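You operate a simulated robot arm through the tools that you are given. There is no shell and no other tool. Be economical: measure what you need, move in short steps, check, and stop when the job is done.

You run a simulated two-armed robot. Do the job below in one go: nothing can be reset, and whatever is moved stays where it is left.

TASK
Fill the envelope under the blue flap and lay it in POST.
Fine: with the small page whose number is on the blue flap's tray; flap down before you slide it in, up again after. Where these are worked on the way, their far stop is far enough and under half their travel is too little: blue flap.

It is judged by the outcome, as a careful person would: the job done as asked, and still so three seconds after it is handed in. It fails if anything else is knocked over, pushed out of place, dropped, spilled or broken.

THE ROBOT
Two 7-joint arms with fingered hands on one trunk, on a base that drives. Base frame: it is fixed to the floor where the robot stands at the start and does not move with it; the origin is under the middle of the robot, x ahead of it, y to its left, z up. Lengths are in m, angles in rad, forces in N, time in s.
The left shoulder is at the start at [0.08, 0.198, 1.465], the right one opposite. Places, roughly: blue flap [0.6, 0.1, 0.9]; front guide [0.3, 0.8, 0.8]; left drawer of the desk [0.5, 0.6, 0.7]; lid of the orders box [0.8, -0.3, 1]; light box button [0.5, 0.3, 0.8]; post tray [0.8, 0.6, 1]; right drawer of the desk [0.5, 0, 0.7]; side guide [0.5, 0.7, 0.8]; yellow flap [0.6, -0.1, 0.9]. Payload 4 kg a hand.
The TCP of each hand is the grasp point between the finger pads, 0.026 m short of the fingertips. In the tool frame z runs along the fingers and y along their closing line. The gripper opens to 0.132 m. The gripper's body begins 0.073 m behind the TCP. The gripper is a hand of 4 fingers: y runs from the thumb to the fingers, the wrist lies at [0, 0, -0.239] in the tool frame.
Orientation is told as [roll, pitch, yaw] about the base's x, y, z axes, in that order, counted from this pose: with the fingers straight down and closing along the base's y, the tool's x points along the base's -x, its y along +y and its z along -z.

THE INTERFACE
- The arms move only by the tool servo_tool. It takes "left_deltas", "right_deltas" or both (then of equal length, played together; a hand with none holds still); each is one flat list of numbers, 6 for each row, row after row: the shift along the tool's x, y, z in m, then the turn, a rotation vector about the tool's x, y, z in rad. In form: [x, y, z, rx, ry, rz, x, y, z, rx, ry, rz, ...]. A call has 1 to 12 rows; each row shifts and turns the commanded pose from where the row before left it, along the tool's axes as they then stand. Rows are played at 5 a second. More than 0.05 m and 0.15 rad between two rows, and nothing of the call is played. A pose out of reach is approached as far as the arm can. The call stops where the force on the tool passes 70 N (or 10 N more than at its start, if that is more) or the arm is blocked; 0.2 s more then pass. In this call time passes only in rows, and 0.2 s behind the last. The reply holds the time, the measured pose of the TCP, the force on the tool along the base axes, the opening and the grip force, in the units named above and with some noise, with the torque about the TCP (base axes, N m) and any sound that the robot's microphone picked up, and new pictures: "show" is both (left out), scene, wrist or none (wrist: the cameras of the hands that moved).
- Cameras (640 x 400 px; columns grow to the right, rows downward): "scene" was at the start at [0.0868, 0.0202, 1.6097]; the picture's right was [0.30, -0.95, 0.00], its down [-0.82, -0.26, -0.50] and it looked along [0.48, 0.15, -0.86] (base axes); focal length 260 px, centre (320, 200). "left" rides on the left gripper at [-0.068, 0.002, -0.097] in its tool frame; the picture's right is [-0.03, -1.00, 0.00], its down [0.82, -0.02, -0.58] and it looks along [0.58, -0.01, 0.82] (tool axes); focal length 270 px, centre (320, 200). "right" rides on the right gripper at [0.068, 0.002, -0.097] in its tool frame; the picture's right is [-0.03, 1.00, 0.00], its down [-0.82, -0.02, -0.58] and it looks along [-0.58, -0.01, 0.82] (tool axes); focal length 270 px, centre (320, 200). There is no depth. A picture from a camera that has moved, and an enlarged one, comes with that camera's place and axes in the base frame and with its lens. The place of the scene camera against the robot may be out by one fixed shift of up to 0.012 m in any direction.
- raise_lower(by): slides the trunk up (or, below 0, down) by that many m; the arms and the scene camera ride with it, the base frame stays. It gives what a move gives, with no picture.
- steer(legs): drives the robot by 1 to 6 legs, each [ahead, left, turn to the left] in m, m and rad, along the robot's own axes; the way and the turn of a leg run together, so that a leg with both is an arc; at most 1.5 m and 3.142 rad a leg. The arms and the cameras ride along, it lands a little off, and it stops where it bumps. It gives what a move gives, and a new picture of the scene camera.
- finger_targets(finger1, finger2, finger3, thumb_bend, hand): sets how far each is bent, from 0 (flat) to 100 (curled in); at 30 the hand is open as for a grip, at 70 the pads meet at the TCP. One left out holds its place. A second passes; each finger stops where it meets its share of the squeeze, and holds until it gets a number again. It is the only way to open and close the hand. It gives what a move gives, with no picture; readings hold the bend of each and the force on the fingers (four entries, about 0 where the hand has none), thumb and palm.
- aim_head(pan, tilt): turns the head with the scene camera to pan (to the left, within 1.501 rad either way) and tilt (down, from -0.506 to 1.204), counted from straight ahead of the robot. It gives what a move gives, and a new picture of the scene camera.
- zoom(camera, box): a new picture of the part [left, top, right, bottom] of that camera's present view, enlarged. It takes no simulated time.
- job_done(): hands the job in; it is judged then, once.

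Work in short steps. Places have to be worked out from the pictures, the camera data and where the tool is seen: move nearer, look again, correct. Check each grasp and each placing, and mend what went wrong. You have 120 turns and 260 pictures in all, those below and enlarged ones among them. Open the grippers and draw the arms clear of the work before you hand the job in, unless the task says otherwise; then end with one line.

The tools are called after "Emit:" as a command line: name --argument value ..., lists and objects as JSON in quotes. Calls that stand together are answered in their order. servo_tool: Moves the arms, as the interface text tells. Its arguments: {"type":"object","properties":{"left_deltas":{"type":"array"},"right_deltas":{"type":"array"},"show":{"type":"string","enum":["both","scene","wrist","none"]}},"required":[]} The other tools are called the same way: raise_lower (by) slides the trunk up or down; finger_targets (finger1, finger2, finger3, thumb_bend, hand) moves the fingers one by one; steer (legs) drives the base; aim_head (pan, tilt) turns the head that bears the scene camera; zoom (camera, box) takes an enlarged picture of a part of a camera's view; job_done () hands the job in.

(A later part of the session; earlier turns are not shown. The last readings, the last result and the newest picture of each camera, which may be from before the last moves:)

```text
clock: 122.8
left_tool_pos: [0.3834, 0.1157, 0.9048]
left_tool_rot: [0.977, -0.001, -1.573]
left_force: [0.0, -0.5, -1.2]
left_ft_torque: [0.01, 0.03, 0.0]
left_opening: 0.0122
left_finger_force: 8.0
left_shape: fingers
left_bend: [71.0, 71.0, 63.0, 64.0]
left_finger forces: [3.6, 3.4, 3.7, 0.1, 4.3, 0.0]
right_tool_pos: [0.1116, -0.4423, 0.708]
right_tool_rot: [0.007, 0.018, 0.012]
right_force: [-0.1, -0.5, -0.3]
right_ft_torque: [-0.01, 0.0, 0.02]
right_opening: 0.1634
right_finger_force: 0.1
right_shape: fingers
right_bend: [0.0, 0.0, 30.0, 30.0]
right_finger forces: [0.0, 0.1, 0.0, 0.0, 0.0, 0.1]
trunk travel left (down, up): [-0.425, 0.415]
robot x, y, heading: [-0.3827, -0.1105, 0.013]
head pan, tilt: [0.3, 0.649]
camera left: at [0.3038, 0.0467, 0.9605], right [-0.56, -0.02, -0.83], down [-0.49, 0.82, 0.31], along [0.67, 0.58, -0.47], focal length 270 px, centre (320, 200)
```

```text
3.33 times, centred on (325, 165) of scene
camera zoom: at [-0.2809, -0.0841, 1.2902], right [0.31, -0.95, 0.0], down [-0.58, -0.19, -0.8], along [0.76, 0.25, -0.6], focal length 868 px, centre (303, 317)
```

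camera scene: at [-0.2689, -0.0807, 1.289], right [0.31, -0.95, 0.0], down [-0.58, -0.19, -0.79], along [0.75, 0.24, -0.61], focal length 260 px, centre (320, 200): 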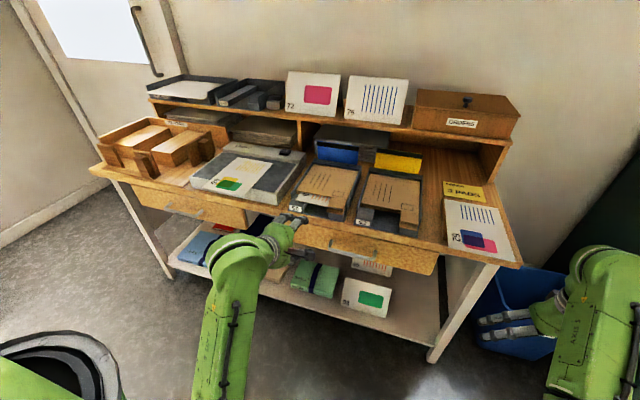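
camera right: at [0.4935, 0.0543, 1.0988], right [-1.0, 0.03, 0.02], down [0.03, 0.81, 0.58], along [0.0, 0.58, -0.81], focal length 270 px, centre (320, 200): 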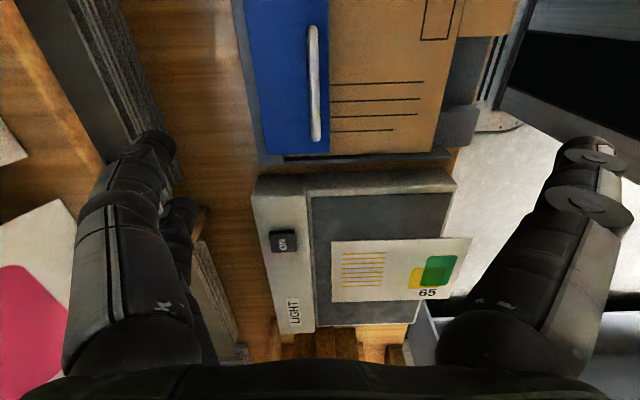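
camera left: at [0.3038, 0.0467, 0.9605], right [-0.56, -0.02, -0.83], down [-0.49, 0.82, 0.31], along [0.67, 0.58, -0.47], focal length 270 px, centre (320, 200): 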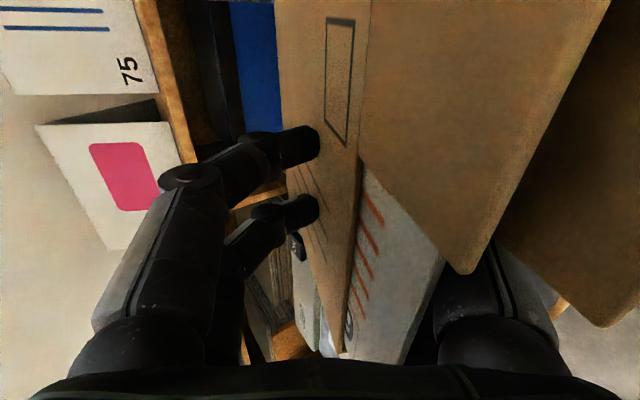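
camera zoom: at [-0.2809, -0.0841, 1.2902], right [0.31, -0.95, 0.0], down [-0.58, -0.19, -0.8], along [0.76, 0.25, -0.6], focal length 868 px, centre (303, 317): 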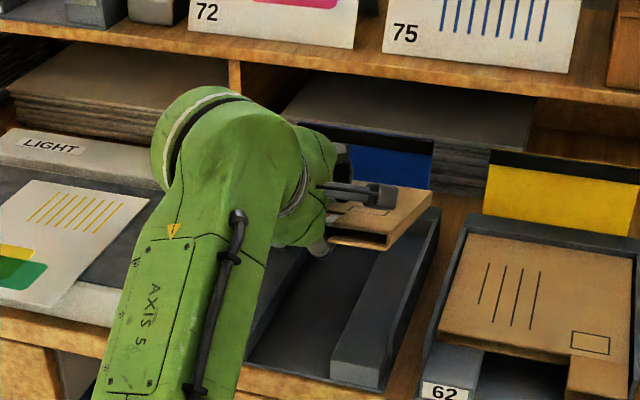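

The envelope is held and clear of the tray. I tighten slightly, drive back, and raise the trunk.

Emit:
finger_targets --hand "left" --finger1 80 --finger2 80 --finger3 72 --thumb_bend 72

Emit:
steer --legs '[[-0.2, 0, 0]]'

Emit:
zoom --camera "scene" --box '[240, 80, 420, 240]'

```text
clock: 123.8
left_tool_pos: [0.3837, 0.1146, 0.9055]
left_tool_rot: [0.98, 0.001, -1.574]
left_force: [0.1, -0.3, -0.7]
left_ft_torque: [0.0, 0.03, -0.02]
left_opening: 0.0112
left_finger_force: 16.6
left_shape: fingers
left_bend: [73.0, 74.0, 66.0, 67.0]
left_finger forces: [8.3, 7.8, 7.8, 0.1, 9.0, 0.1]
right_tool_pos: [0.1122, -0.4435, 0.7073]
right_tool_rot: [0.007, 0.018, 0.012]
right_force: [0.1, -0.7, -0.1]
right_ft_torque: [0.03, -0.02, 0.0]
right_opening: 0.1636
right_finger_force: 0.0
right_shape: fingers
right_bend: [0.0, 0.0, 30.0, 30.0]
right_finger forces: [0.0, 0.0, 0.0, 0.0, 0.1, 0.0]
trunk travel left (down, up): [-0.425, 0.415]
robot x, y, heading: [-0.3911, -0.1132, 0.013]
head pan, tilt: [0.3, 0.649]
```

```text
clock: 125.4
left_tool_pos: [0.1809, 0.1129, 0.9036]
left_tool_rot: [0.98, 0.0, -1.573]
left_force: [-0.6, 0.3, -0.8]
left_ft_torque: [-0.01, 0.03, 0.0]
left_opening: 0.0108
left_finger_force: 16.8
left_shape: fingers
left_bend: [73.0, 74.0, 66.0, 67.0]
left_finger forces: [8.3, 7.9, 7.8, 0.1, 9.0, 0.1]
right_tool_pos: [-0.0917, -0.4448, 0.7082]
right_tool_rot: [0.006, 0.017, 0.012]
right_force: [0.1, 0.0, 0.5]
right_ft_torque: [0.0, -0.05, 0.0]
right_opening: 0.1635
right_finger_force: 0.1
right_shape: fingers
right_bend: [0.0, 0.0, 30.0, 30.0]
right_finger forces: [0.1, 0.0, 0.0, 0.0, 0.0, 0.0]
trunk travel left (down, up): [-0.425, 0.415]
robot x, y, heading: [-0.5912, -0.1132, 0.016]
head pan, tilt: [0.3, 0.649]
camera scene: at [-0.484, -0.0863, 1.2902], right [0.31, -0.95, 0.0], down [-0.58, -0.19, -0.8], along [0.76, 0.24, -0.6], focal length 260 px, centre (320, 200)
```

scene: 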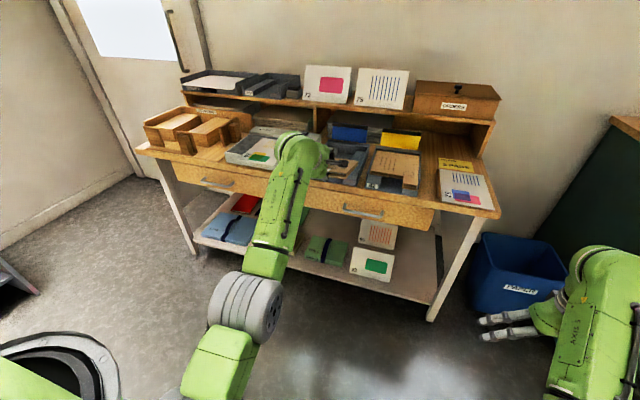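

```text
2.50 times, centred on (330, 160) of scene
camera zoom: at [-0.484, -0.0863, 1.2902], right [0.31, -0.95, 0.0], down [-0.58, -0.19, -0.8], along [0.76, 0.24, -0.6], focal length 651 px, centre (295, 300)
```

zoom: 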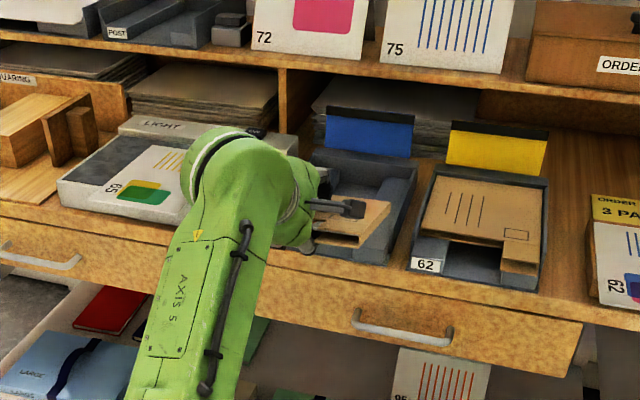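

Emit:
steer --legs '[[0, 0.47, -0.016]]'

Emit:
raise_lower --by 0.2

Emit:
aim_head --pan 0.2 --tilt 0.5

Emit:
zoom --camera "scene" --box '[230, 120, 390, 260]'

```text
clock: 128.3
left_tool_pos: [0.1791, 0.5946, 0.9038]
left_tool_rot: [0.978, 0.0, -1.582]
left_force: [0.2, 0.5, -0.4]
left_ft_torque: [0.0, 0.0, -0.02]
left_opening: 0.0107
left_finger_force: 16.5
left_shape: fingers
left_bend: [73.0, 74.0, 66.0, 67.0]
left_finger forces: [8.4, 7.8, 7.8, 0.0, 8.9, 0.0]
right_tool_pos: [-0.0991, 0.0387, 0.7078]
right_tool_rot: [0.007, 0.019, 0.002]
right_force: [-0.3, 0.4, -0.7]
right_ft_torque: [0.01, -0.03, 0.02]
right_opening: 0.1636
right_finger_force: 0.1
right_shape: fingers
right_bend: [0.0, 0.0, 30.0, 30.0]
right_finger forces: [0.0, 0.0, 0.0, 0.0, 0.0, 0.0]
trunk travel left (down, up): [-0.425, 0.415]
robot x, y, heading: [-0.5909, 0.3758, 0.005]
head pan, tilt: [0.3, 0.649]
camera scene: at [-0.4871, 0.4017, 1.2902], right [0.3, -0.95, 0.0], down [-0.58, -0.18, -0.8], along [0.76, 0.24, -0.6], focal length 260 px, centre (320, 200)
```

scene: 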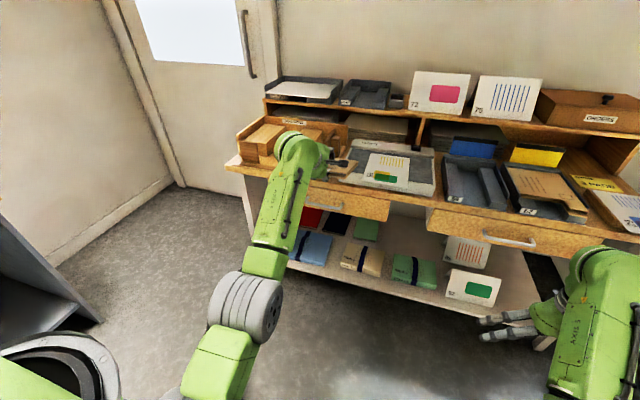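

```text
clock: 130.5
left_tool_pos: [0.1791, 0.5945, 1.1046]
left_tool_rot: [0.98, 0.0, -1.585]
left_force: [-0.1, -0.2, -0.6]
left_ft_torque: [0.0, 0.04, 0.0]
left_opening: 0.0107
left_finger_force: 16.8
left_shape: fingers
left_bend: [73.0, 74.0, 66.0, 67.0]
left_finger forces: [8.3, 7.9, 7.8, 0.1, 9.0, 0.0]
right_tool_pos: [-0.0972, 0.0399, 0.9076]
right_tool_rot: [0.007, 0.018, -0.001]
right_force: [0.8, -0.4, -0.2]
right_ft_torque: [-0.02, -0.02, -0.01]
right_opening: 0.1636
right_finger_force: 0.1
right_shape: fingers
right_bend: [0.0, 0.0, 30.0, 30.0]
right_finger forces: [0.0, 0.0, 0.0, 0.0, 0.1, 0.0]
trunk travel left (down, up): [-0.625, 0.215]
robot x, y, heading: [-0.5923, 0.3758, 0.001]
head pan, tilt: [0.3, 0.649]
```

```text
clock: 131.2
left_tool_pos: [0.1784, 0.5949, 1.1048]
left_tool_rot: [0.98, 0.0, -1.585]
left_force: [0.8, -0.1, -1.5]
left_ft_torque: [-0.01, 0.02, 0.02]
left_opening: 0.0108
left_finger_force: 16.3
left_shape: fingers
left_bend: [73.0, 74.0, 66.0, 67.0]
left_finger forces: [8.3, 7.9, 7.9, 0.1, 9.0, 0.1]
right_tool_pos: [-0.0994, 0.0392, 0.9078]
right_tool_rot: [0.008, 0.018, 0.001]
right_force: [0.0, 0.2, -0.6]
right_ft_torque: [0.0, 0.0, -0.01]
right_opening: 0.1634
right_finger_force: 0.0
right_shape: fingers
right_bend: [0.0, 0.0, 30.0, 30.0]
right_finger forces: [0.0, 0.0, 0.1, 0.1, 0.0, 0.0]
trunk travel left (down, up): [-0.625, 0.215]
robot x, y, heading: [-0.594, 0.3788, 0.006]
head pan, tilt: [0.201, 0.499]
camera scene: at [-0.4807, 0.394, 1.5035], right [0.2, -0.98, 0.0], down [-0.47, -0.1, -0.88], along [0.86, 0.18, -0.48], focal length 260 px, centre (320, 200)
```

scene: 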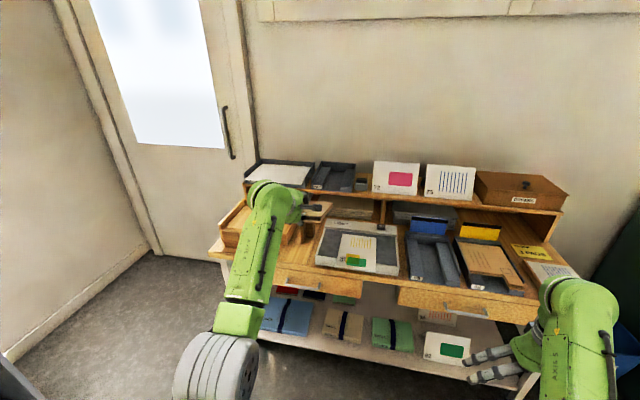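

```text
2.86 times, centred on (310, 190) of scene
camera zoom: at [-0.4807, 0.394, 1.5035], right [0.2, -0.98, 0.0], down [-0.47, -0.1, -0.88], along [0.86, 0.18, -0.48], focal length 744 px, centre (349, 229)
```

zoom: 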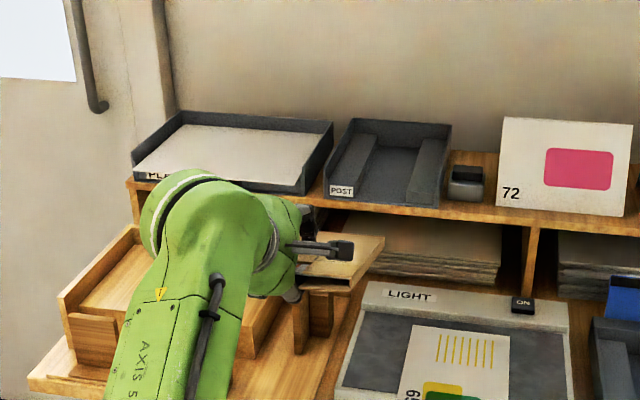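

POST tray: front x≈0.70, y 0.48–0.69 (centre ≈0.585), ledges ≈0.935 high with a channel in the middle. I level the envelope somewhat (it points ~16° down) and look again.

Emit:
servo_tool --left_deltas '[0, 0, 0, -0.12, 0, 0, 0, 0, 0, -0.12, 0, 0]' --show "wrist"

Emit:
zoom --camera "scene" --box '[260, 120, 380, 220]'

```text
clock: 131.8
left_tool_pos: [0.1785, 0.5938, 1.106]
left_tool_rot: [1.221, 0.0, -1.586]
left_force: [0.1, 0.5, -0.8]
left_ft_torque: [0.03, 0.06, -0.02]
left_opening: 0.0108
left_finger_force: 16.8
left_shape: fingers
left_bend: [73.0, 74.0, 66.0, 67.0]
left_finger forces: [8.3, 7.9, 7.9, 0.0, 9.1, 0.0]
right_tool_pos: [-0.0992, 0.039, 0.9081]
right_tool_rot: [0.008, 0.018, 0.002]
right_force: [-0.2, -0.2, 0.7]
right_ft_torque: [-0.01, -0.03, -0.01]
right_opening: 0.1634
right_finger_force: 0.0
right_shape: fingers
right_bend: [0.0, 0.0, 30.0, 30.0]
right_finger forces: [0.1, 0.0, 0.1, 0.1, 0.1, 0.1]
trunk travel left (down, up): [-0.625, 0.215]
robot x, y, heading: [-0.5912, 0.3741, -0.0]
head pan, tilt: [0.201, 0.499]
camera left: at [0.0879, 0.5267, 1.1415], right [-0.34, -0.02, -0.94], down [-0.54, 0.82, 0.18], along [0.77, 0.57, -0.29], focal length 270 px, centre (320, 200)
```

left: 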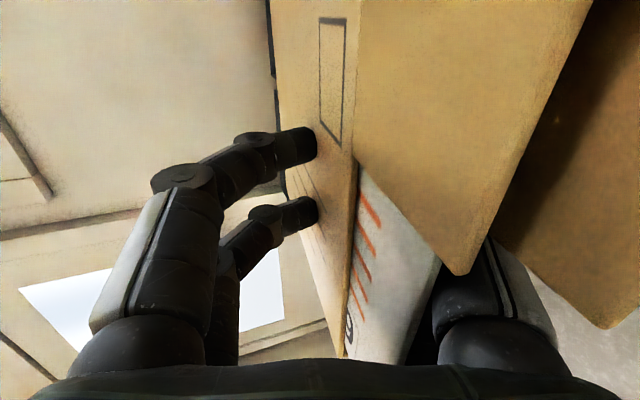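

```text
4.00 times, centred on (320, 170) of scene
camera zoom: at [-0.4812, 0.3942, 1.5037], right [0.2, -0.98, 0.0], down [-0.47, -0.1, -0.88], along [0.86, 0.18, -0.48], focal length 1041 px, centre (320, 320)
```

zoom: 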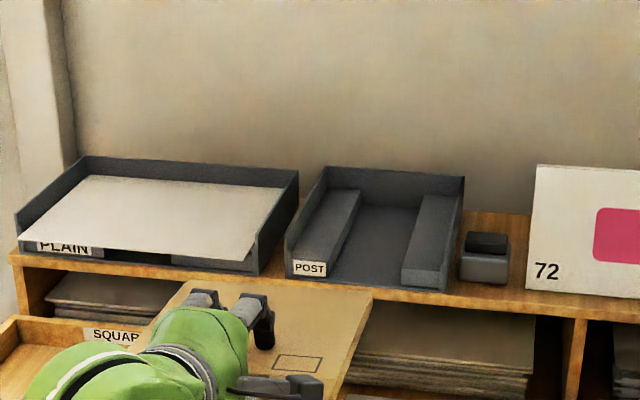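

Envelope is about level now (slightly nose-down), its centre 6 mm left of the TCP. I raise the right hand out of harm's way, then drive ahead with the envelope above POST.

Emit:
servo_tool --right_deltas '[0, 0, -0.045, 0, 0, 0, 0, 0, -0.045, 0, 0, 0, 0, -0.01, -0.045, 0, 0, 0]' --left_deltas '[-0.015, 0, 0, 0, 0, 0, 0, 0, 0, 0, 0, 0, 0, 0, 0, 0, 0, 0]' --show "none"

Emit:
steer --legs '[[0.4, 0, 0]]'

Emit:
aim_head --pan 0.25 --tilt 0.7

```text
clock: 132.6
left_tool_pos: [0.18, 0.5786, 1.1052]
left_tool_rot: [1.219, 0.0, -1.584]
left_force: [0.6, 0.0, 0.1]
left_ft_torque: [0.02, 0.02, -0.01]
left_opening: 0.0109
left_finger_force: 16.1
left_shape: fingers
left_bend: [73.0, 74.0, 66.0, 67.0]
left_finger forces: [8.3, 8.0, 7.8, 0.0, 9.1, 0.0]
right_tool_pos: [-0.0631, 0.0149, 1.0251]
right_tool_rot: [0.006, 0.019, 0.002]
right_force: [-0.7, 0.4, 0.4]
right_ft_torque: [0.02, 0.0, 0.0]
right_opening: 0.1631
right_finger_force: 0.2
right_shape: fingers
right_bend: [0.0, 0.0, 30.0, 30.0]
right_finger forces: [0.0, 0.1, 0.1, 0.0, 0.0, 0.1]
right hand out of reach, approached as far as the arm can: row 2, 3
trunk travel left (down, up): [-0.625, 0.215]
robot x, y, heading: [-0.5926, 0.3747, -0.001]
head pan, tilt: [0.201, 0.499]
```

```text
clock: 135.0
left_tool_pos: [0.5712, 0.5763, 1.106]
left_tool_rot: [1.221, 0.0, -1.587]
left_force: [0.7, 0.1, -0.4]
left_ft_torque: [0.03, 0.02, 0.01]
left_opening: 0.0109
left_finger_force: 16.3
left_shape: fingers
left_bend: [73.0, 74.0, 66.0, 67.0]
left_finger forces: [8.4, 8.0, 7.8, 0.0, 9.1, 0.0]
right_tool_pos: [0.3273, 0.0141, 1.0255]
right_tool_rot: [0.007, 0.014, -0.001]
right_force: [-0.2, -0.2, -0.6]
right_ft_torque: [0.01, -0.04, 0.01]
right_opening: 0.1638
right_finger_force: 0.1
right_shape: fingers
right_bend: [0.0, 0.0, 30.0, 30.0]
right_finger forces: [0.0, 0.0, 0.1, 0.0, 0.0, 0.0]
trunk travel left (down, up): [-0.625, 0.215]
robot x, y, heading: [-0.2021, 0.3741, 0.002]
head pan, tilt: [0.201, 0.499]
camera scene: at [-0.0903, 0.3939, 1.5038], right [0.2, -0.98, 0.0], down [-0.47, -0.1, -0.88], along [0.86, 0.17, -0.48], focal length 260 px, centre (320, 200)
```

scene: 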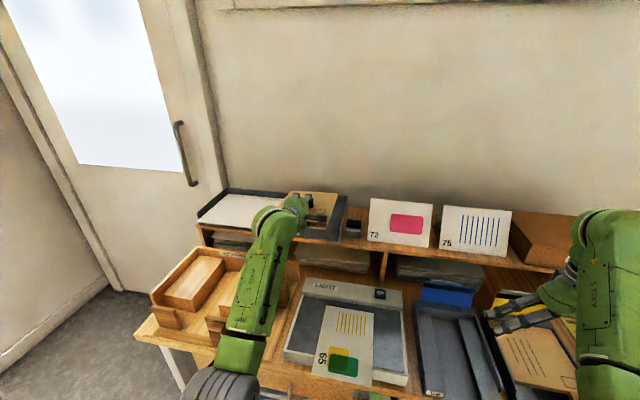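

```text
clock: 135.8
left_tool_pos: [0.5713, 0.5763, 1.1046]
left_tool_rot: [1.219, -0.001, -1.589]
left_force: [0.4, 0.0, -1.4]
left_ft_torque: [0.02, 0.01, -0.02]
left_opening: 0.0109
left_finger_force: 16.8
left_shape: fingers
left_bend: [73.0, 74.0, 66.0, 67.0]
left_finger forces: [8.3, 8.0, 7.8, 0.0, 9.1, 0.1]
right_tool_pos: [0.327, 0.0144, 1.0241]
right_tool_rot: [0.008, 0.016, -0.001]
right_force: [-0.1, 0.4, -0.3]
right_ft_torque: [0.02, 0.0, -0.02]
right_opening: 0.163
right_finger_force: 0.0
right_shape: fingers
right_bend: [0.0, 0.0, 30.0, 30.0]
right_finger forces: [0.0, 0.1, 0.0, 0.0, 0.0, 0.0]
trunk travel left (down, up): [-0.625, 0.215]
robot x, y, heading: [-0.2011, 0.3766, -0.006]
head pan, tilt: [0.25, 0.7]
camera scene: at [-0.0948, 0.3967, 1.4859], right [0.25, -0.97, 0.0], down [-0.62, -0.16, -0.76], along [0.74, 0.19, -0.64], focal length 260 px, centre (320, 200)
```

scene: 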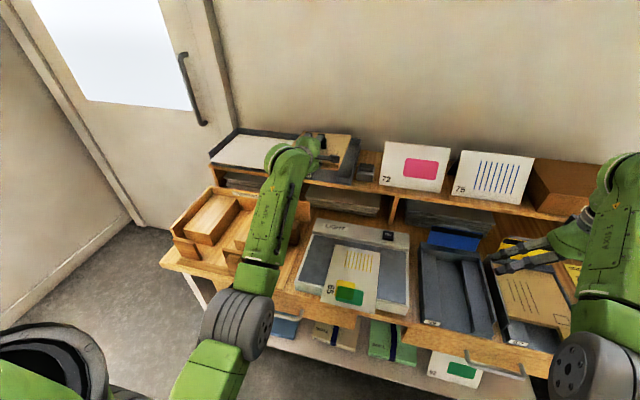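

Emit:
steer --legs '[[0.18, 0, 0]]'

Emit:
zoom --camera "scene" --box '[200, 70, 400, 230]'

Emit:
zoom --camera "left" --box '[0, 0, 640, 400]'

```text
clock: 137.3
left_tool_pos: [0.7499, 0.5766, 1.1082]
left_tool_rot: [1.223, 0.001, -1.586]
left_force: [0.8, 1.0, -1.0]
left_ft_torque: [0.03, 0.06, 0.03]
left_opening: 0.011
left_finger_force: 16.3
left_shape: fingers
left_bend: [73.0, 74.0, 66.0, 67.0]
left_finger forces: [8.4, 7.8, 7.8, 0.0, 9.1, 0.0]
right_tool_pos: [0.5047, 0.0148, 1.0284]
right_tool_rot: [0.006, 0.015, 0.001]
right_force: [-0.8, 0.0, 0.5]
right_ft_torque: [0.01, -0.04, -0.01]
right_opening: 0.1633
right_finger_force: 0.1
right_shape: fingers
right_bend: [0.0, 0.0, 30.0, 30.0]
right_finger forces: [0.0, 0.0, 0.0, 0.1, 0.2, 0.0]
trunk travel left (down, up): [-0.625, 0.215]
robot x, y, heading: [-0.0234, 0.3747, -0.0]
head pan, tilt: [0.25, 0.7]
camera scene: at [0.0812, 0.3969, 1.4863], right [0.25, -0.97, 0.0], down [-0.62, -0.16, -0.77], along [0.74, 0.19, -0.64], focal length 260 px, centre (320, 200)
```

scene: 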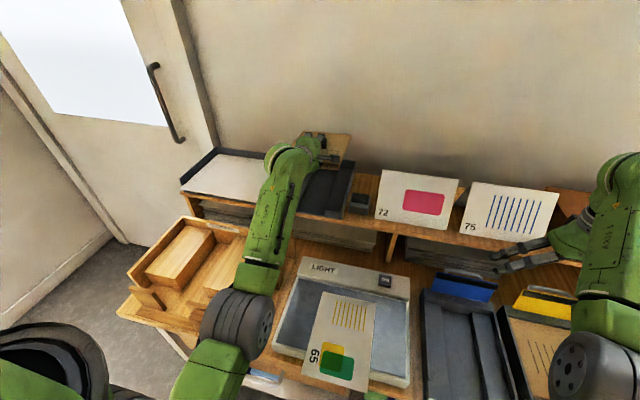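

```text
2.50 times, centred on (300, 150) of scene
camera zoom: at [0.0812, 0.3969, 1.4863], right [0.25, -0.97, 0.0], down [-0.62, -0.16, -0.77], along [0.74, 0.19, -0.64], focal length 651 px, centre (370, 325)
```

zoom: 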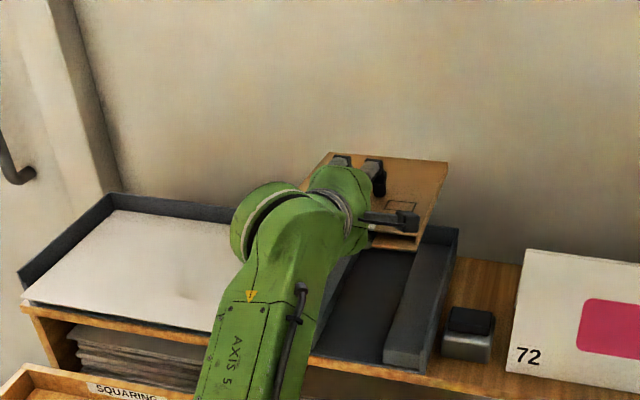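

```text
1.00 times, centred on (320, 200) of left (not enlarged: the box is as wide or as high as the picture)
camera zoom: at [0.6584, 0.5095, 1.1439], right [-0.34, -0.02, -0.94], down [-0.54, 0.82, 0.18], along [0.77, 0.57, -0.29], focal length 270 px, centre (320, 200)
```

zoom: 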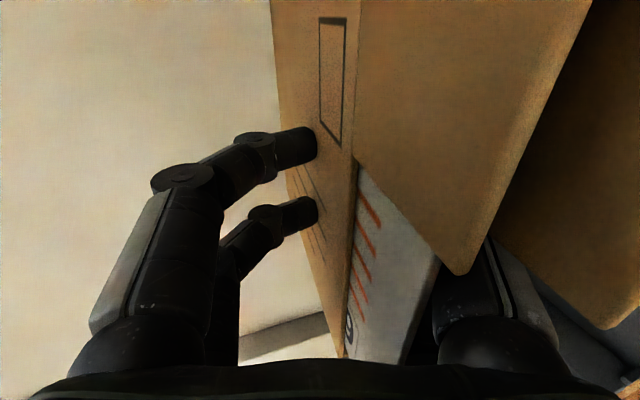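

Well placed above POST. I lower with the arm by 10 cm while reaching 4 cm further.

Emit:
servo_tool --left_deltas '[0, -0.02, 0.018, 0, 0, 0, 0, -0.02, 0.018, 0, 0, 0, 0, -0.02, 0.018, 0, 0, 0, 0, -0.02, 0.018, 0, 0, 0]' --show "wrist"

Emit:
zoom --camera "scene" --box '[230, 100, 370, 220]'

```text
clock: 138.3
left_tool_pos: [0.7932, 0.5766, 1.0073]
left_tool_rot: [1.223, -0.001, -1.586]
left_force: [0.7, 0.5, 3.2]
left_ft_torque: [0.07, -0.35, 0.0]
left_opening: 0.0109
left_finger_force: 19.5
left_shape: fingers
left_bend: [73.0, 75.0, 67.0, 67.0]
left_finger forces: [9.3, 10.9, 7.8, 0.0, 9.9, 0.0]
right_tool_pos: [0.5068, 0.0146, 1.026]
right_tool_rot: [0.006, 0.018, 0.0]
right_force: [0.7, -0.8, -0.4]
right_ft_torque: [0.01, 0.03, 0.0]
right_opening: 0.1634
right_finger_force: 0.0
right_shape: fingers
right_bend: [0.0, 0.0, 30.0, 30.0]
right_finger forces: [0.0, 0.0, 0.0, 0.0, 0.0, 0.1]
trunk travel left (down, up): [-0.625, 0.215]
robot x, y, heading: [-0.0182, 0.3779, 0.001]
head pan, tilt: [0.25, 0.7]
camera left: at [0.7017, 0.5091, 1.0436], right [-0.34, -0.02, -0.94], down [-0.54, 0.82, 0.18], along [0.77, 0.57, -0.29], focal length 270 px, centre (320, 200)
```

left: 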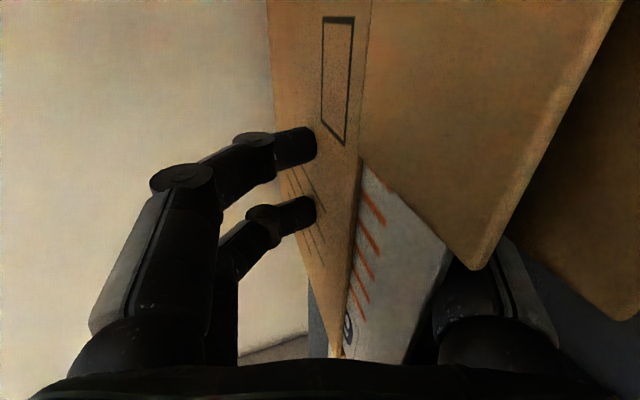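

```text
3.33 times, centred on (300, 160) of scene
camera zoom: at [0.0845, 0.3967, 1.486], right [0.25, -0.97, 0.0], down [-0.62, -0.16, -0.77], along [0.74, 0.19, -0.64], focal length 868 px, centre (387, 333)
```

zoom: 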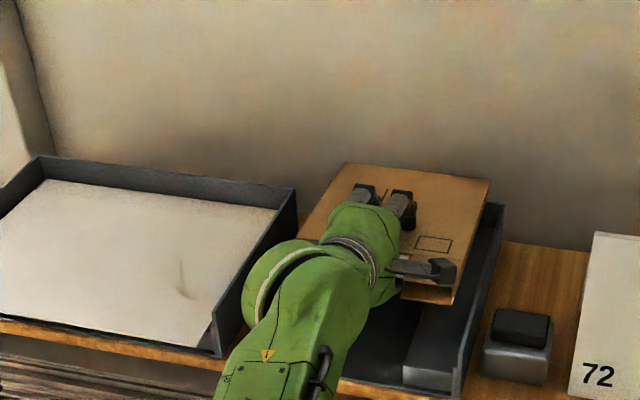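

The nose touched the back wall's top (3 N): the tray is shorter than I judged. I raise 2 cm, go back 5 cm and lower again.

Emit:
servo_tool --left_deltas '[0, 0.019, -0.007, 0, 0, 0, 0, -0.0085, -0.0235, 0, 0, 0, 0, -0.0085, -0.0235, 0, 0, 0, 0, -0.019, 0.007, 0, 0, 0, 0, -0.014, 0.005, 0, 0, 0]' --show "wrist"

Emit:
zoom --camera "scene" --box '[230, 100, 370, 220]'

```text
clock: 139.5
left_tool_pos: [0.7437, 0.5767, 0.9914]
left_tool_rot: [1.222, -0.001, -1.587]
left_force: [0.1, -0.4, -0.6]
left_ft_torque: [-0.01, 0.0, -0.01]
left_opening: 0.0106
left_finger_force: 16.6
left_shape: fingers
left_bend: [73.0, 75.0, 67.0, 67.0]
left_finger forces: [8.4, 7.8, 7.8, 0.0, 9.0, 0.0]
right_tool_pos: [0.5085, 0.0146, 1.0246]
right_tool_rot: [0.006, 0.019, 0.0]
right_force: [-0.6, 0.7, -1.0]
right_ft_torque: [0.01, 0.03, -0.01]
right_opening: 0.1632
right_finger_force: 0.1
right_shape: fingers
right_bend: [0.0, 0.0, 30.0, 30.0]
right_finger forces: [0.1, 0.1, 0.0, 0.1, 0.1, 0.1]
trunk travel left (down, up): [-0.625, 0.215]
robot x, y, heading: [-0.0198, 0.3761, 0.002]
head pan, tilt: [0.25, 0.7]
camera left: at [0.6522, 0.51, 1.0271], right [-0.34, -0.02, -0.94], down [-0.54, 0.82, 0.18], along [0.77, 0.57, -0.29], focal length 270 px, centre (320, 200)
```

left: 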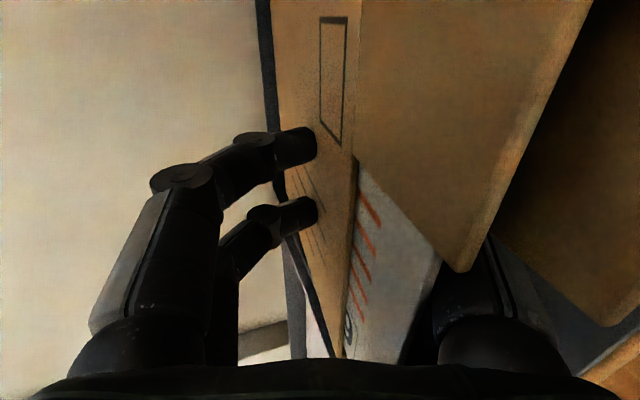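

```text
3.33 times, centred on (300, 160) of scene
camera zoom: at [0.0852, 0.397, 1.4859], right [0.25, -0.97, 0.0], down [-0.62, -0.16, -0.76], along [0.74, 0.19, -0.64], focal length 868 px, centre (387, 333)
```

zoom: 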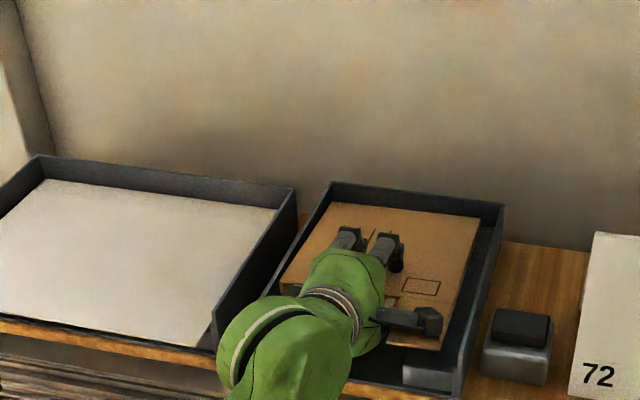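

Now it is within the walls in plan. I shift 5 mm right and lower further.

Emit:
servo_tool --left_deltas '[-0.005, -0.0095, 0.0035, 0, 0, 0, 0, -0.0095, 0.0035, 0, 0, 0]' --show "wrist"

Emit:
zoom --camera "scene" --box '[250, 120, 350, 210]'

```text
clock: 140.1
left_tool_pos: [0.7423, 0.5707, 0.9755]
left_tool_rot: [1.227, 0.0, -1.587]
left_force: [1.9, 0.5, 5.7]
left_ft_torque: [0.06, -0.94, 0.06]
left_opening: 0.011
left_finger_force: 22.6
left_shape: fingers
left_bend: [73.0, 75.0, 68.0, 67.0]
left_finger forces: [11.8, 14.3, 9.0, 0.0, 9.8, 0.0]
right_tool_pos: [0.5068, 0.0147, 1.027]
right_tool_rot: [0.009, 0.017, 0.001]
right_force: [0.3, 0.4, 0.3]
right_ft_torque: [-0.02, -0.02, 0.01]
right_opening: 0.1636
right_finger_force: 0.1
right_shape: fingers
right_bend: [0.0, 0.0, 30.0, 30.0]
right_finger forces: [0.0, 0.0, 0.1, 0.1, 0.0, 0.0]
trunk travel left (down, up): [-0.625, 0.215]
robot x, y, heading: [-0.0215, 0.3758, 0.001]
head pan, tilt: [0.25, 0.7]
camera left: at [0.6506, 0.5037, 1.0096], right [-0.34, -0.02, -0.94], down [-0.54, 0.82, 0.17], along [0.77, 0.57, -0.29], focal length 270 px, centre (320, 200)
```

left: 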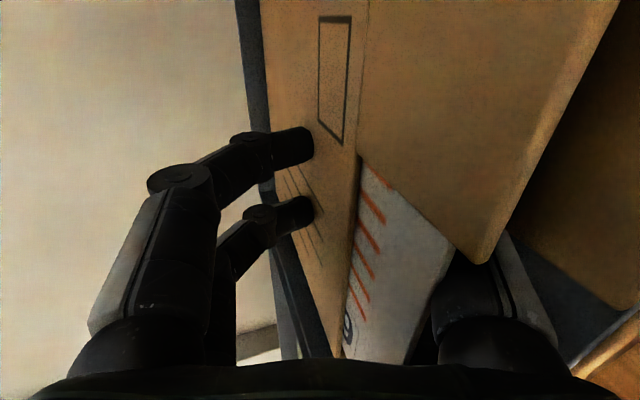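

```text
4.44 times, centred on (300, 165) of scene
camera zoom: at [0.0831, 0.3967, 1.4862], right [0.25, -0.97, 0.0], down [-0.62, -0.16, -0.77], along [0.74, 0.19, -0.64], focal length 1157 px, centre (409, 356)
```

zoom: 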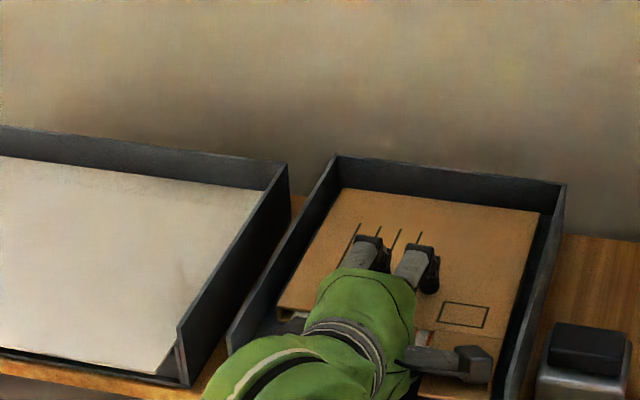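

It now lies inside the walls with the nose on the ledges. I ease it 20 mm forward towards the back wall.

Emit:
servo_tool --left_deltas '[0, 0.006, -0.002, 0, 0, 0, 0, 0.0035, 0.0095, 0, 0, 0, 0, 0.0035, 0.0095, 0, 0, 0]' --show "none"

Emit:
zoom --camera "scene" --box '[250, 120, 350, 210]'

```text
clock: 140.9
left_tool_pos: [0.7634, 0.5707, 0.9772]
left_tool_rot: [1.218, 0.001, -1.588]
left_force: [-1.3, -0.4, 3.4]
left_ft_torque: [0.05, -0.33, 0.04]
left_opening: 0.0108
left_finger_force: 19.8
left_shape: fingers
left_bend: [74.0, 75.0, 68.0, 67.0]
left_finger forces: [9.6, 11.4, 8.6, 0.0, 10.3, 0.0]
right_tool_pos: [0.5092, 0.0151, 1.0264]
right_tool_rot: [0.007, 0.017, 0.0]
right_force: [0.2, -0.3, 0.0]
right_ft_torque: [0.04, 0.02, -0.03]
right_opening: 0.1633
right_finger_force: 0.1
right_shape: fingers
right_bend: [0.0, 0.0, 30.0, 30.0]
right_finger forces: [0.0, 0.1, 0.1, 0.0, 0.0, 0.0]
trunk travel left (down, up): [-0.625, 0.215]
robot x, y, heading: [-0.0187, 0.3756, 0.0]
head pan, tilt: [0.25, 0.7]
```

```text
4.44 times, centred on (300, 165) of scene
camera zoom: at [0.0853, 0.3966, 1.4858], right [0.25, -0.97, 0.0], down [-0.62, -0.16, -0.76], along [0.74, 0.19, -0.64], focal length 1157 px, centre (409, 356)
```

zoom: 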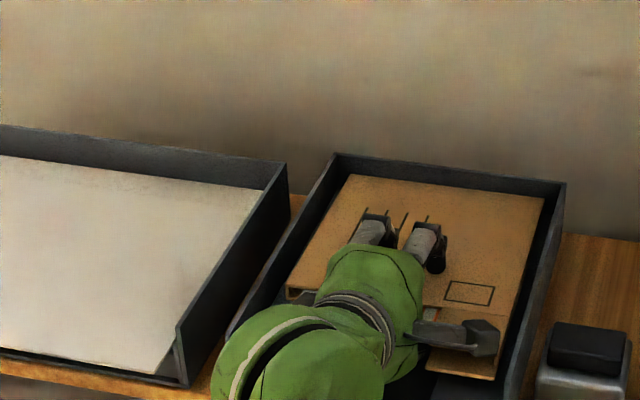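

Nicely inside. Now I lower the near end: tilt the hand up a little while sinking.

Emit:
servo_tool --left_deltas '[0, -0.006, 0.002, -0.035, 0, 0, 0, -0.006, 0.002, -0.035, 0, 0, 0, -0.006, 0.002, -0.03, 0, 0]' --show "wrist"

Emit:
zoom --camera "scene" --box '[250, 120, 350, 210]'

```text
clock: 141.7
left_tool_pos: [0.7588, 0.5712, 0.9741]
left_tool_rot: [1.342, 0.0, -1.586]
left_force: [-4.0, 1.1, 34.6]
left_ft_torque: [-0.12, 1.48, -0.12]
left_opening: 0.0102
left_finger_force: 40.9
left_shape: fingers
left_bend: [73.0, 74.0, 65.0, 67.0]
left_finger forces: [11.6, 11.2, 23.2, 0.1, 35.0, 0.1]
right_tool_pos: [0.5033, 0.0149, 1.0297]
right_tool_rot: [0.007, 0.012, -0.001]
right_force: [-0.6, -0.1, -0.1]
right_ft_torque: [0.0, 0.01, 0.01]
right_opening: 0.1635
right_finger_force: 0.0
right_shape: fingers
right_bend: [0.0, 0.0, 30.0, 30.0]
right_finger forces: [0.1, 0.0, 0.1, 0.0, 0.0, 0.0]
trunk travel left (down, up): [-0.625, 0.215]
robot x, y, heading: [-0.0221, 0.3751, -0.003]
head pan, tilt: [0.25, 0.7]
camera left: at [0.6646, 0.5043, 0.9978], right [-0.23, -0.02, -0.97], down [-0.55, 0.82, 0.11], along [0.8, 0.57, -0.2], focal length 270 px, centre (320, 200)
```

left: 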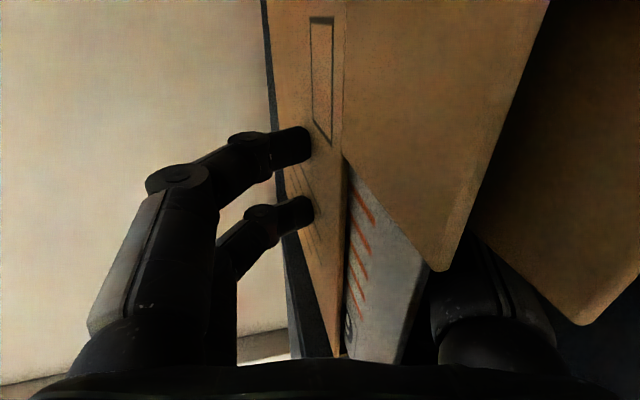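

```text
4.44 times, centred on (300, 165) of scene
camera zoom: at [0.0775, 0.3953, 1.4871], right [0.25, -0.97, 0.0], down [-0.62, -0.16, -0.77], along [0.74, 0.19, -0.64], focal length 1157 px, centre (409, 356)
```

zoom: 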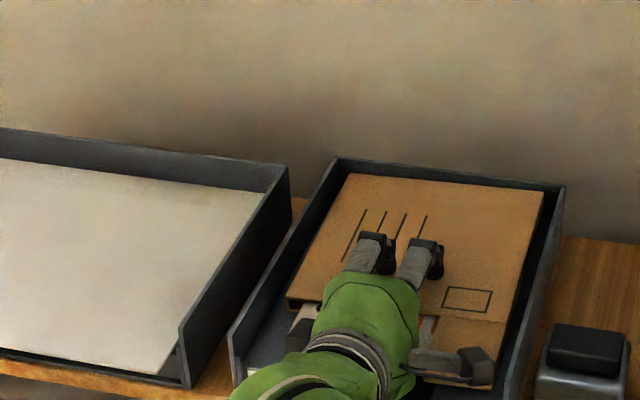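

The lower digits have reached the tray floor (35 N). I relieve that by rising 8 mm, then open the upper fingers.

Emit:
servo_tool --left_deltas '[0, 0.008, -0.002, 0.05, 0, 0]' --show "none"

Emit:
finger_targets --hand "left" --finger1 50 --finger2 50

Emit:
zoom --camera "left" --box '[0, 0, 640, 400]'

Emit:
zoom --camera "scene" --box '[250, 120, 350, 210]'

```text
clock: 142.1
left_tool_pos: [0.7619, 0.5713, 0.971]
left_tool_rot: [1.275, 0.002, -1.587]
left_force: [6.9, 2.6, 21.3]
left_ft_torque: [0.14, 0.35, -0.01]
left_opening: 0.0107
left_finger_force: 33.0
left_shape: fingers
left_bend: [74.0, 74.0, 65.0, 67.0]
left_finger forces: [10.2, 13.0, 14.9, 0.0, 27.8, 0.1]
right_tool_pos: [0.5058, 0.0142, 1.0267]
right_tool_rot: [0.007, 0.016, 0.001]
right_force: [0.8, 0.7, -1.1]
right_ft_torque: [-0.02, -0.04, -0.01]
right_opening: 0.1637
right_finger_force: 0.0
right_shape: fingers
right_bend: [0.0, 0.0, 30.0, 30.0]
right_finger forces: [0.0, 0.0, 0.0, 0.0, 0.1, 0.0]
trunk travel left (down, up): [-0.625, 0.215]
robot x, y, heading: [-0.0185, 0.3758, 0.004]
head pan, tilt: [0.25, 0.7]
```

```text
clock: 143.1
left_tool_pos: [0.7612, 0.5712, 0.9671]
left_tool_rot: [1.268, 0.0, -1.586]
left_force: [-3.0, -0.1, 8.1]
left_ft_torque: [-0.03, 0.42, -0.07]
left_opening: 0.0282
left_finger_force: 4.7
left_shape: fingers
left_bend: [50.0, 50.0, 72.0, 72.0]
left_finger forces: [0.0, 0.0, 0.8, 0.1, 8.0, 0.0]
right_tool_pos: [0.5049, 0.0153, 1.0254]
right_tool_rot: [0.008, 0.017, 0.0]
right_force: [-0.1, -0.1, 0.0]
right_ft_torque: [0.02, 0.02, -0.02]
right_opening: 0.1636
right_finger_force: 0.0
right_shape: fingers
right_bend: [0.0, 0.0, 30.0, 30.0]
right_finger forces: [0.0, 0.0, 0.0, 0.0, 0.1, 0.0]
trunk travel left (down, up): [-0.625, 0.215]
robot x, y, heading: [-0.0172, 0.3782, 0.002]
head pan, tilt: [0.25, 0.7]
```

```text
1.00 times, centred on (320, 200) of left (not enlarged: the box is as wide or as high as the picture)
camera zoom: at [0.6683, 0.5039, 0.9989], right [-0.3, -0.02, -0.95], down [-0.54, 0.82, 0.15], along [0.78, 0.56, -0.26], focal length 270 px, centre (320, 200)
```

zoom: 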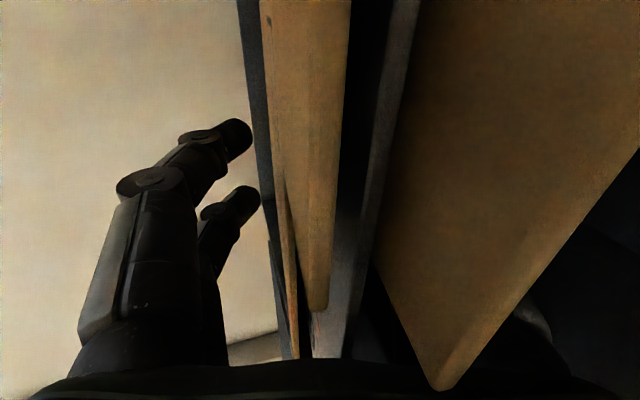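

```text
4.44 times, centred on (300, 165) of scene
camera zoom: at [0.0824, 0.3963, 1.486], right [0.25, -0.97, 0.0], down [-0.62, -0.16, -0.77], along [0.74, 0.19, -0.64], focal length 1157 px, centre (409, 356)
```

zoom: 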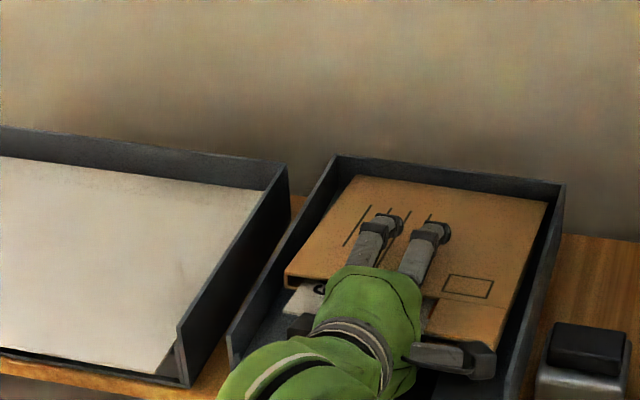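

The lower digits bent up on release and tip the envelope; I straighten them again so it settles on the ledges.

Emit:
finger_targets --hand "left" --finger3 55 --thumb_bend 55

Emit:
zoom --camera "left" --box '[0, 0, 640, 400]'

Emit:
zoom --camera "scene" --box '[250, 120, 350, 210]'

```text
clock: 144.1
left_tool_pos: [0.7618, 0.5717, 0.9725]
left_tool_rot: [1.278, -0.001, -1.587]
left_force: [6.8, 0.4, 24.1]
left_ft_torque: [-0.16, 0.47, 0.01]
left_opening: 0.0495
left_finger_force: 11.6
left_shape: fingers
left_bend: [50.0, 50.0, 59.0, 55.0]
left_finger forces: [0.0, 0.0, 6.1, 0.0, 18.1, 0.1]
right_tool_pos: [0.5064, 0.0143, 1.0272]
right_tool_rot: [0.007, 0.015, -0.001]
right_force: [0.8, 0.6, -0.5]
right_ft_torque: [-0.01, -0.03, 0.01]
right_opening: 0.1632
right_finger_force: 0.0
right_shape: fingers
right_bend: [0.0, 0.0, 30.0, 30.0]
right_finger forces: [0.0, 0.0, 0.0, 0.1, 0.0, 0.0]
trunk travel left (down, up): [-0.625, 0.215]
robot x, y, heading: [-0.0241, 0.374, 0.001]
head pan, tilt: [0.25, 0.7]
```

```text
1.00 times, centred on (320, 200) of left (not enlarged: the box is as wide or as high as the picture)
camera zoom: at [0.6683, 0.5036, 1.0034], right [-0.29, -0.02, -0.96], down [-0.55, 0.82, 0.15], along [0.79, 0.56, -0.25], focal length 270 px, centre (320, 200)
```

zoom: 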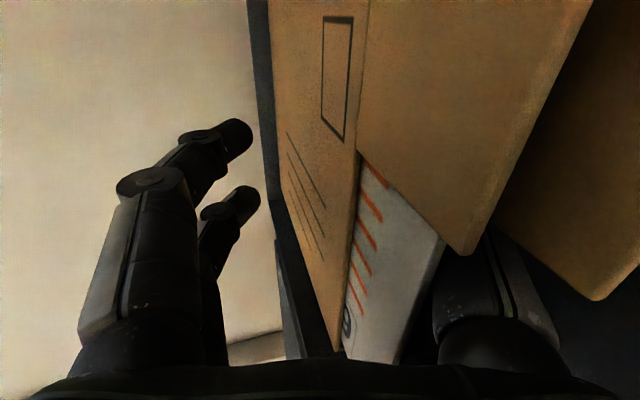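

```text
4.44 times, centred on (300, 165) of scene
camera zoom: at [0.0816, 0.3957, 1.4863], right [0.25, -0.97, 0.0], down [-0.62, -0.16, -0.77], along [0.74, 0.19, -0.64], focal length 1157 px, centre (409, 356)
```

zoom: 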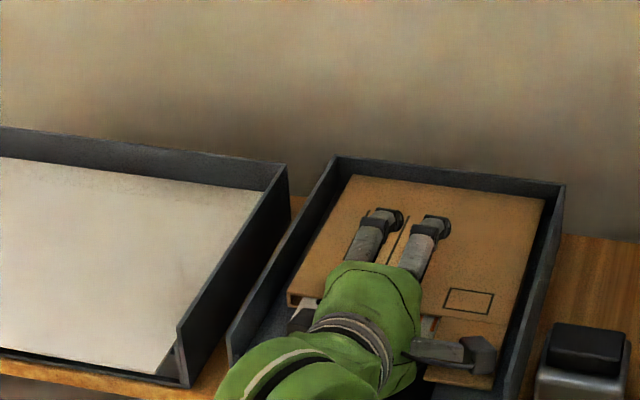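

Envelope is level again, its near end still propped on the digits. I pitch the hand steeper so the digits lie flat, which lowers the near end.

Emit:
servo_tool --left_deltas '[0, 0, 0, 0.1, 0, 0, 0, 0, 0, 0.1, 0, 0, 0, 0, 0, 0.1, 0, 0]' --show "wrist"

Emit:
zoom --camera "scene" --box '[250, 120, 350, 210]'

```text
clock: 144.9
left_tool_pos: [0.7623, 0.5718, 0.9663]
left_tool_rot: [0.969, 0.001, -1.585]
left_force: [4.0, 0.7, 14.3]
left_ft_torque: [0.02, -0.12, 0.04]
left_opening: 0.0462
left_finger_force: 7.4
left_shape: fingers
left_bend: [50.0, 50.0, 60.0, 59.0]
left_finger forces: [0.0, 0.1, 7.7, 0.1, 7.4, 0.0]
right_tool_pos: [0.5062, 0.0134, 1.0262]
right_tool_rot: [0.008, 0.015, 0.0]
right_force: [0.4, 0.2, -0.5]
right_ft_torque: [0.02, 0.01, -0.02]
right_opening: 0.1634
right_finger_force: 0.0
right_shape: fingers
right_bend: [0.0, 0.0, 30.0, 30.0]
right_finger forces: [0.1, 0.0, 0.0, 0.0, 0.0, 0.1]
trunk travel left (down, up): [-0.625, 0.215]
robot x, y, heading: [-0.0207, 0.373, -0.002]
head pan, tilt: [0.25, 0.7]
camera left: at [0.6823, 0.5034, 1.0246], right [-0.56, -0.02, -0.83], down [-0.48, 0.82, 0.31], along [0.67, 0.57, -0.47], focal length 270 px, centre (320, 200)
```

left: 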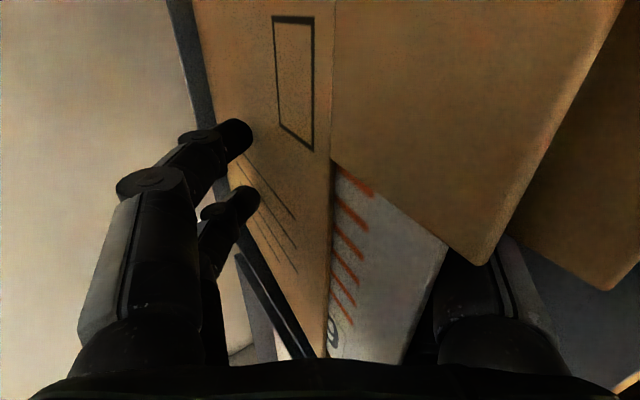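

```text
4.44 times, centred on (300, 165) of scene
camera zoom: at [0.0828, 0.3956, 1.486], right [0.25, -0.97, 0.0], down [-0.62, -0.16, -0.77], along [0.74, 0.19, -0.64], focal length 1157 px, centre (409, 356)
```

zoom: 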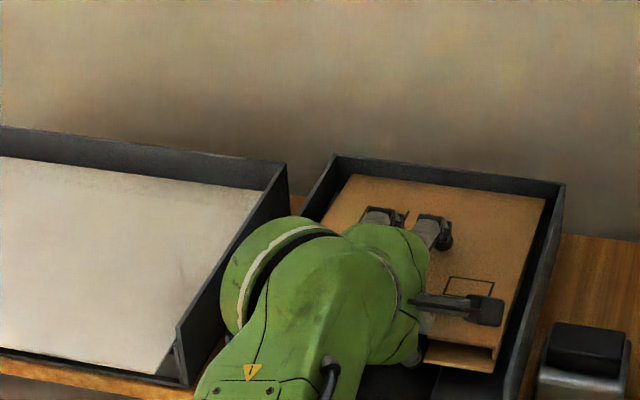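

I rise a few mm and draw the digits straight out quickly, so the envelope stays by its inertia.

Emit:
servo_tool --left_deltas '[0, 0.004, -0.003, 0, 0, 0, 0, -0.0275, -0.0405, 0, 0, 0, 0, -0.0275, -0.0405, 0, 0, 0]' --show "both"

Emit:
zoom --camera "scene" --box '[240, 120, 360, 220]'

```text
clock: 145.7
left_tool_pos: [0.6604, 0.5722, 0.9744]
left_tool_rot: [0.97, -0.001, -1.587]
left_force: [-0.6, 0.3, 4.0]
left_ft_torque: [0.0, 0.0, -0.02]
left_opening: 0.054
left_finger_force: 2.2
left_shape: fingers
left_bend: [50.0, 50.0, 57.0, 56.0]
left_finger forces: [0.1, 0.1, 1.6, 0.0, 2.3, 0.0]
right_tool_pos: [0.5055, 0.0153, 1.0254]
right_tool_rot: [0.008, 0.013, -0.001]
right_force: [0.5, 0.2, -0.2]
right_ft_torque: [0.02, 0.02, 0.01]
right_opening: 0.1633
right_finger_force: 0.0
right_shape: fingers
right_bend: [0.0, 0.0, 30.0, 30.0]
right_finger forces: [0.0, 0.0, 0.0, 0.1, 0.1, 0.0]
trunk travel left (down, up): [-0.625, 0.215]
robot x, y, heading: [-0.0209, 0.3788, 0.003]
head pan, tilt: [0.25, 0.7]
camera scene: at [0.0813, 0.3966, 1.4861], right [0.25, -0.97, 0.0], down [-0.62, -0.16, -0.77], along [0.74, 0.19, -0.64], focal length 260 px, centre (320, 200)
camera left: at [0.5804, 0.5047, 1.032], right [-0.56, -0.02, -0.83], down [-0.48, 0.82, 0.31], along [0.67, 0.57, -0.47], focal length 270 px, centre (320, 200)
```

scene: 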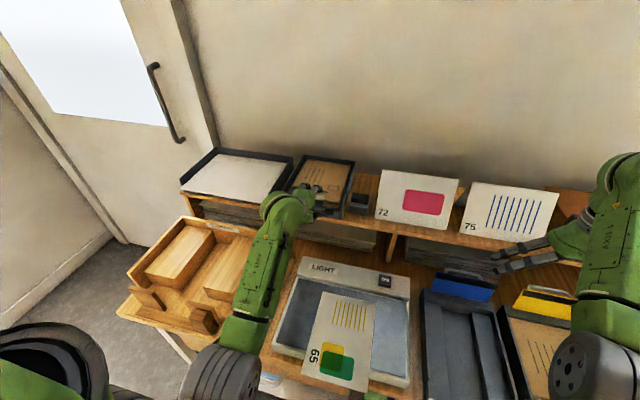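
left: 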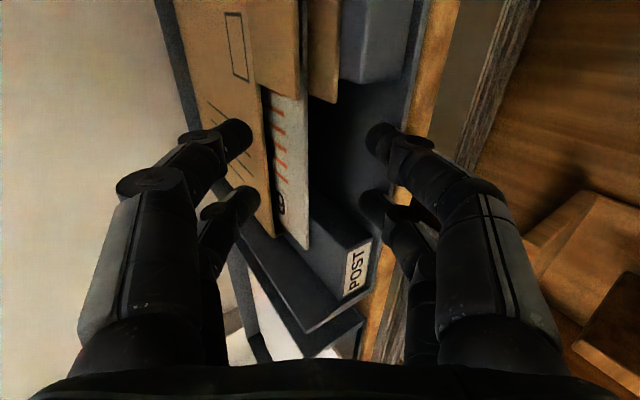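

```text
4.00 times, centred on (300, 170) of scene
camera zoom: at [0.0813, 0.3966, 1.4861], right [0.25, -0.97, 0.0], down [-0.62, -0.16, -0.77], along [0.74, 0.19, -0.64], focal length 1041 px, centre (400, 320)
```

zoom: 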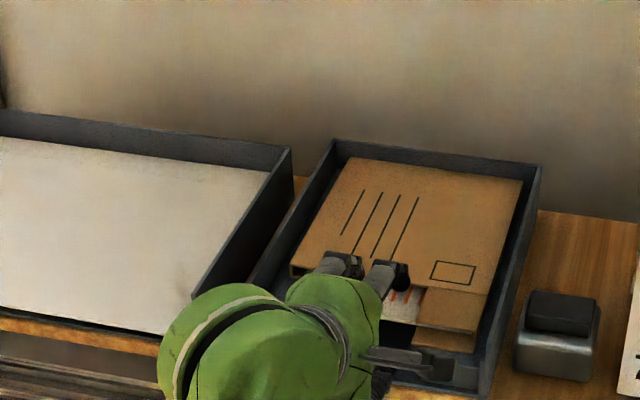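

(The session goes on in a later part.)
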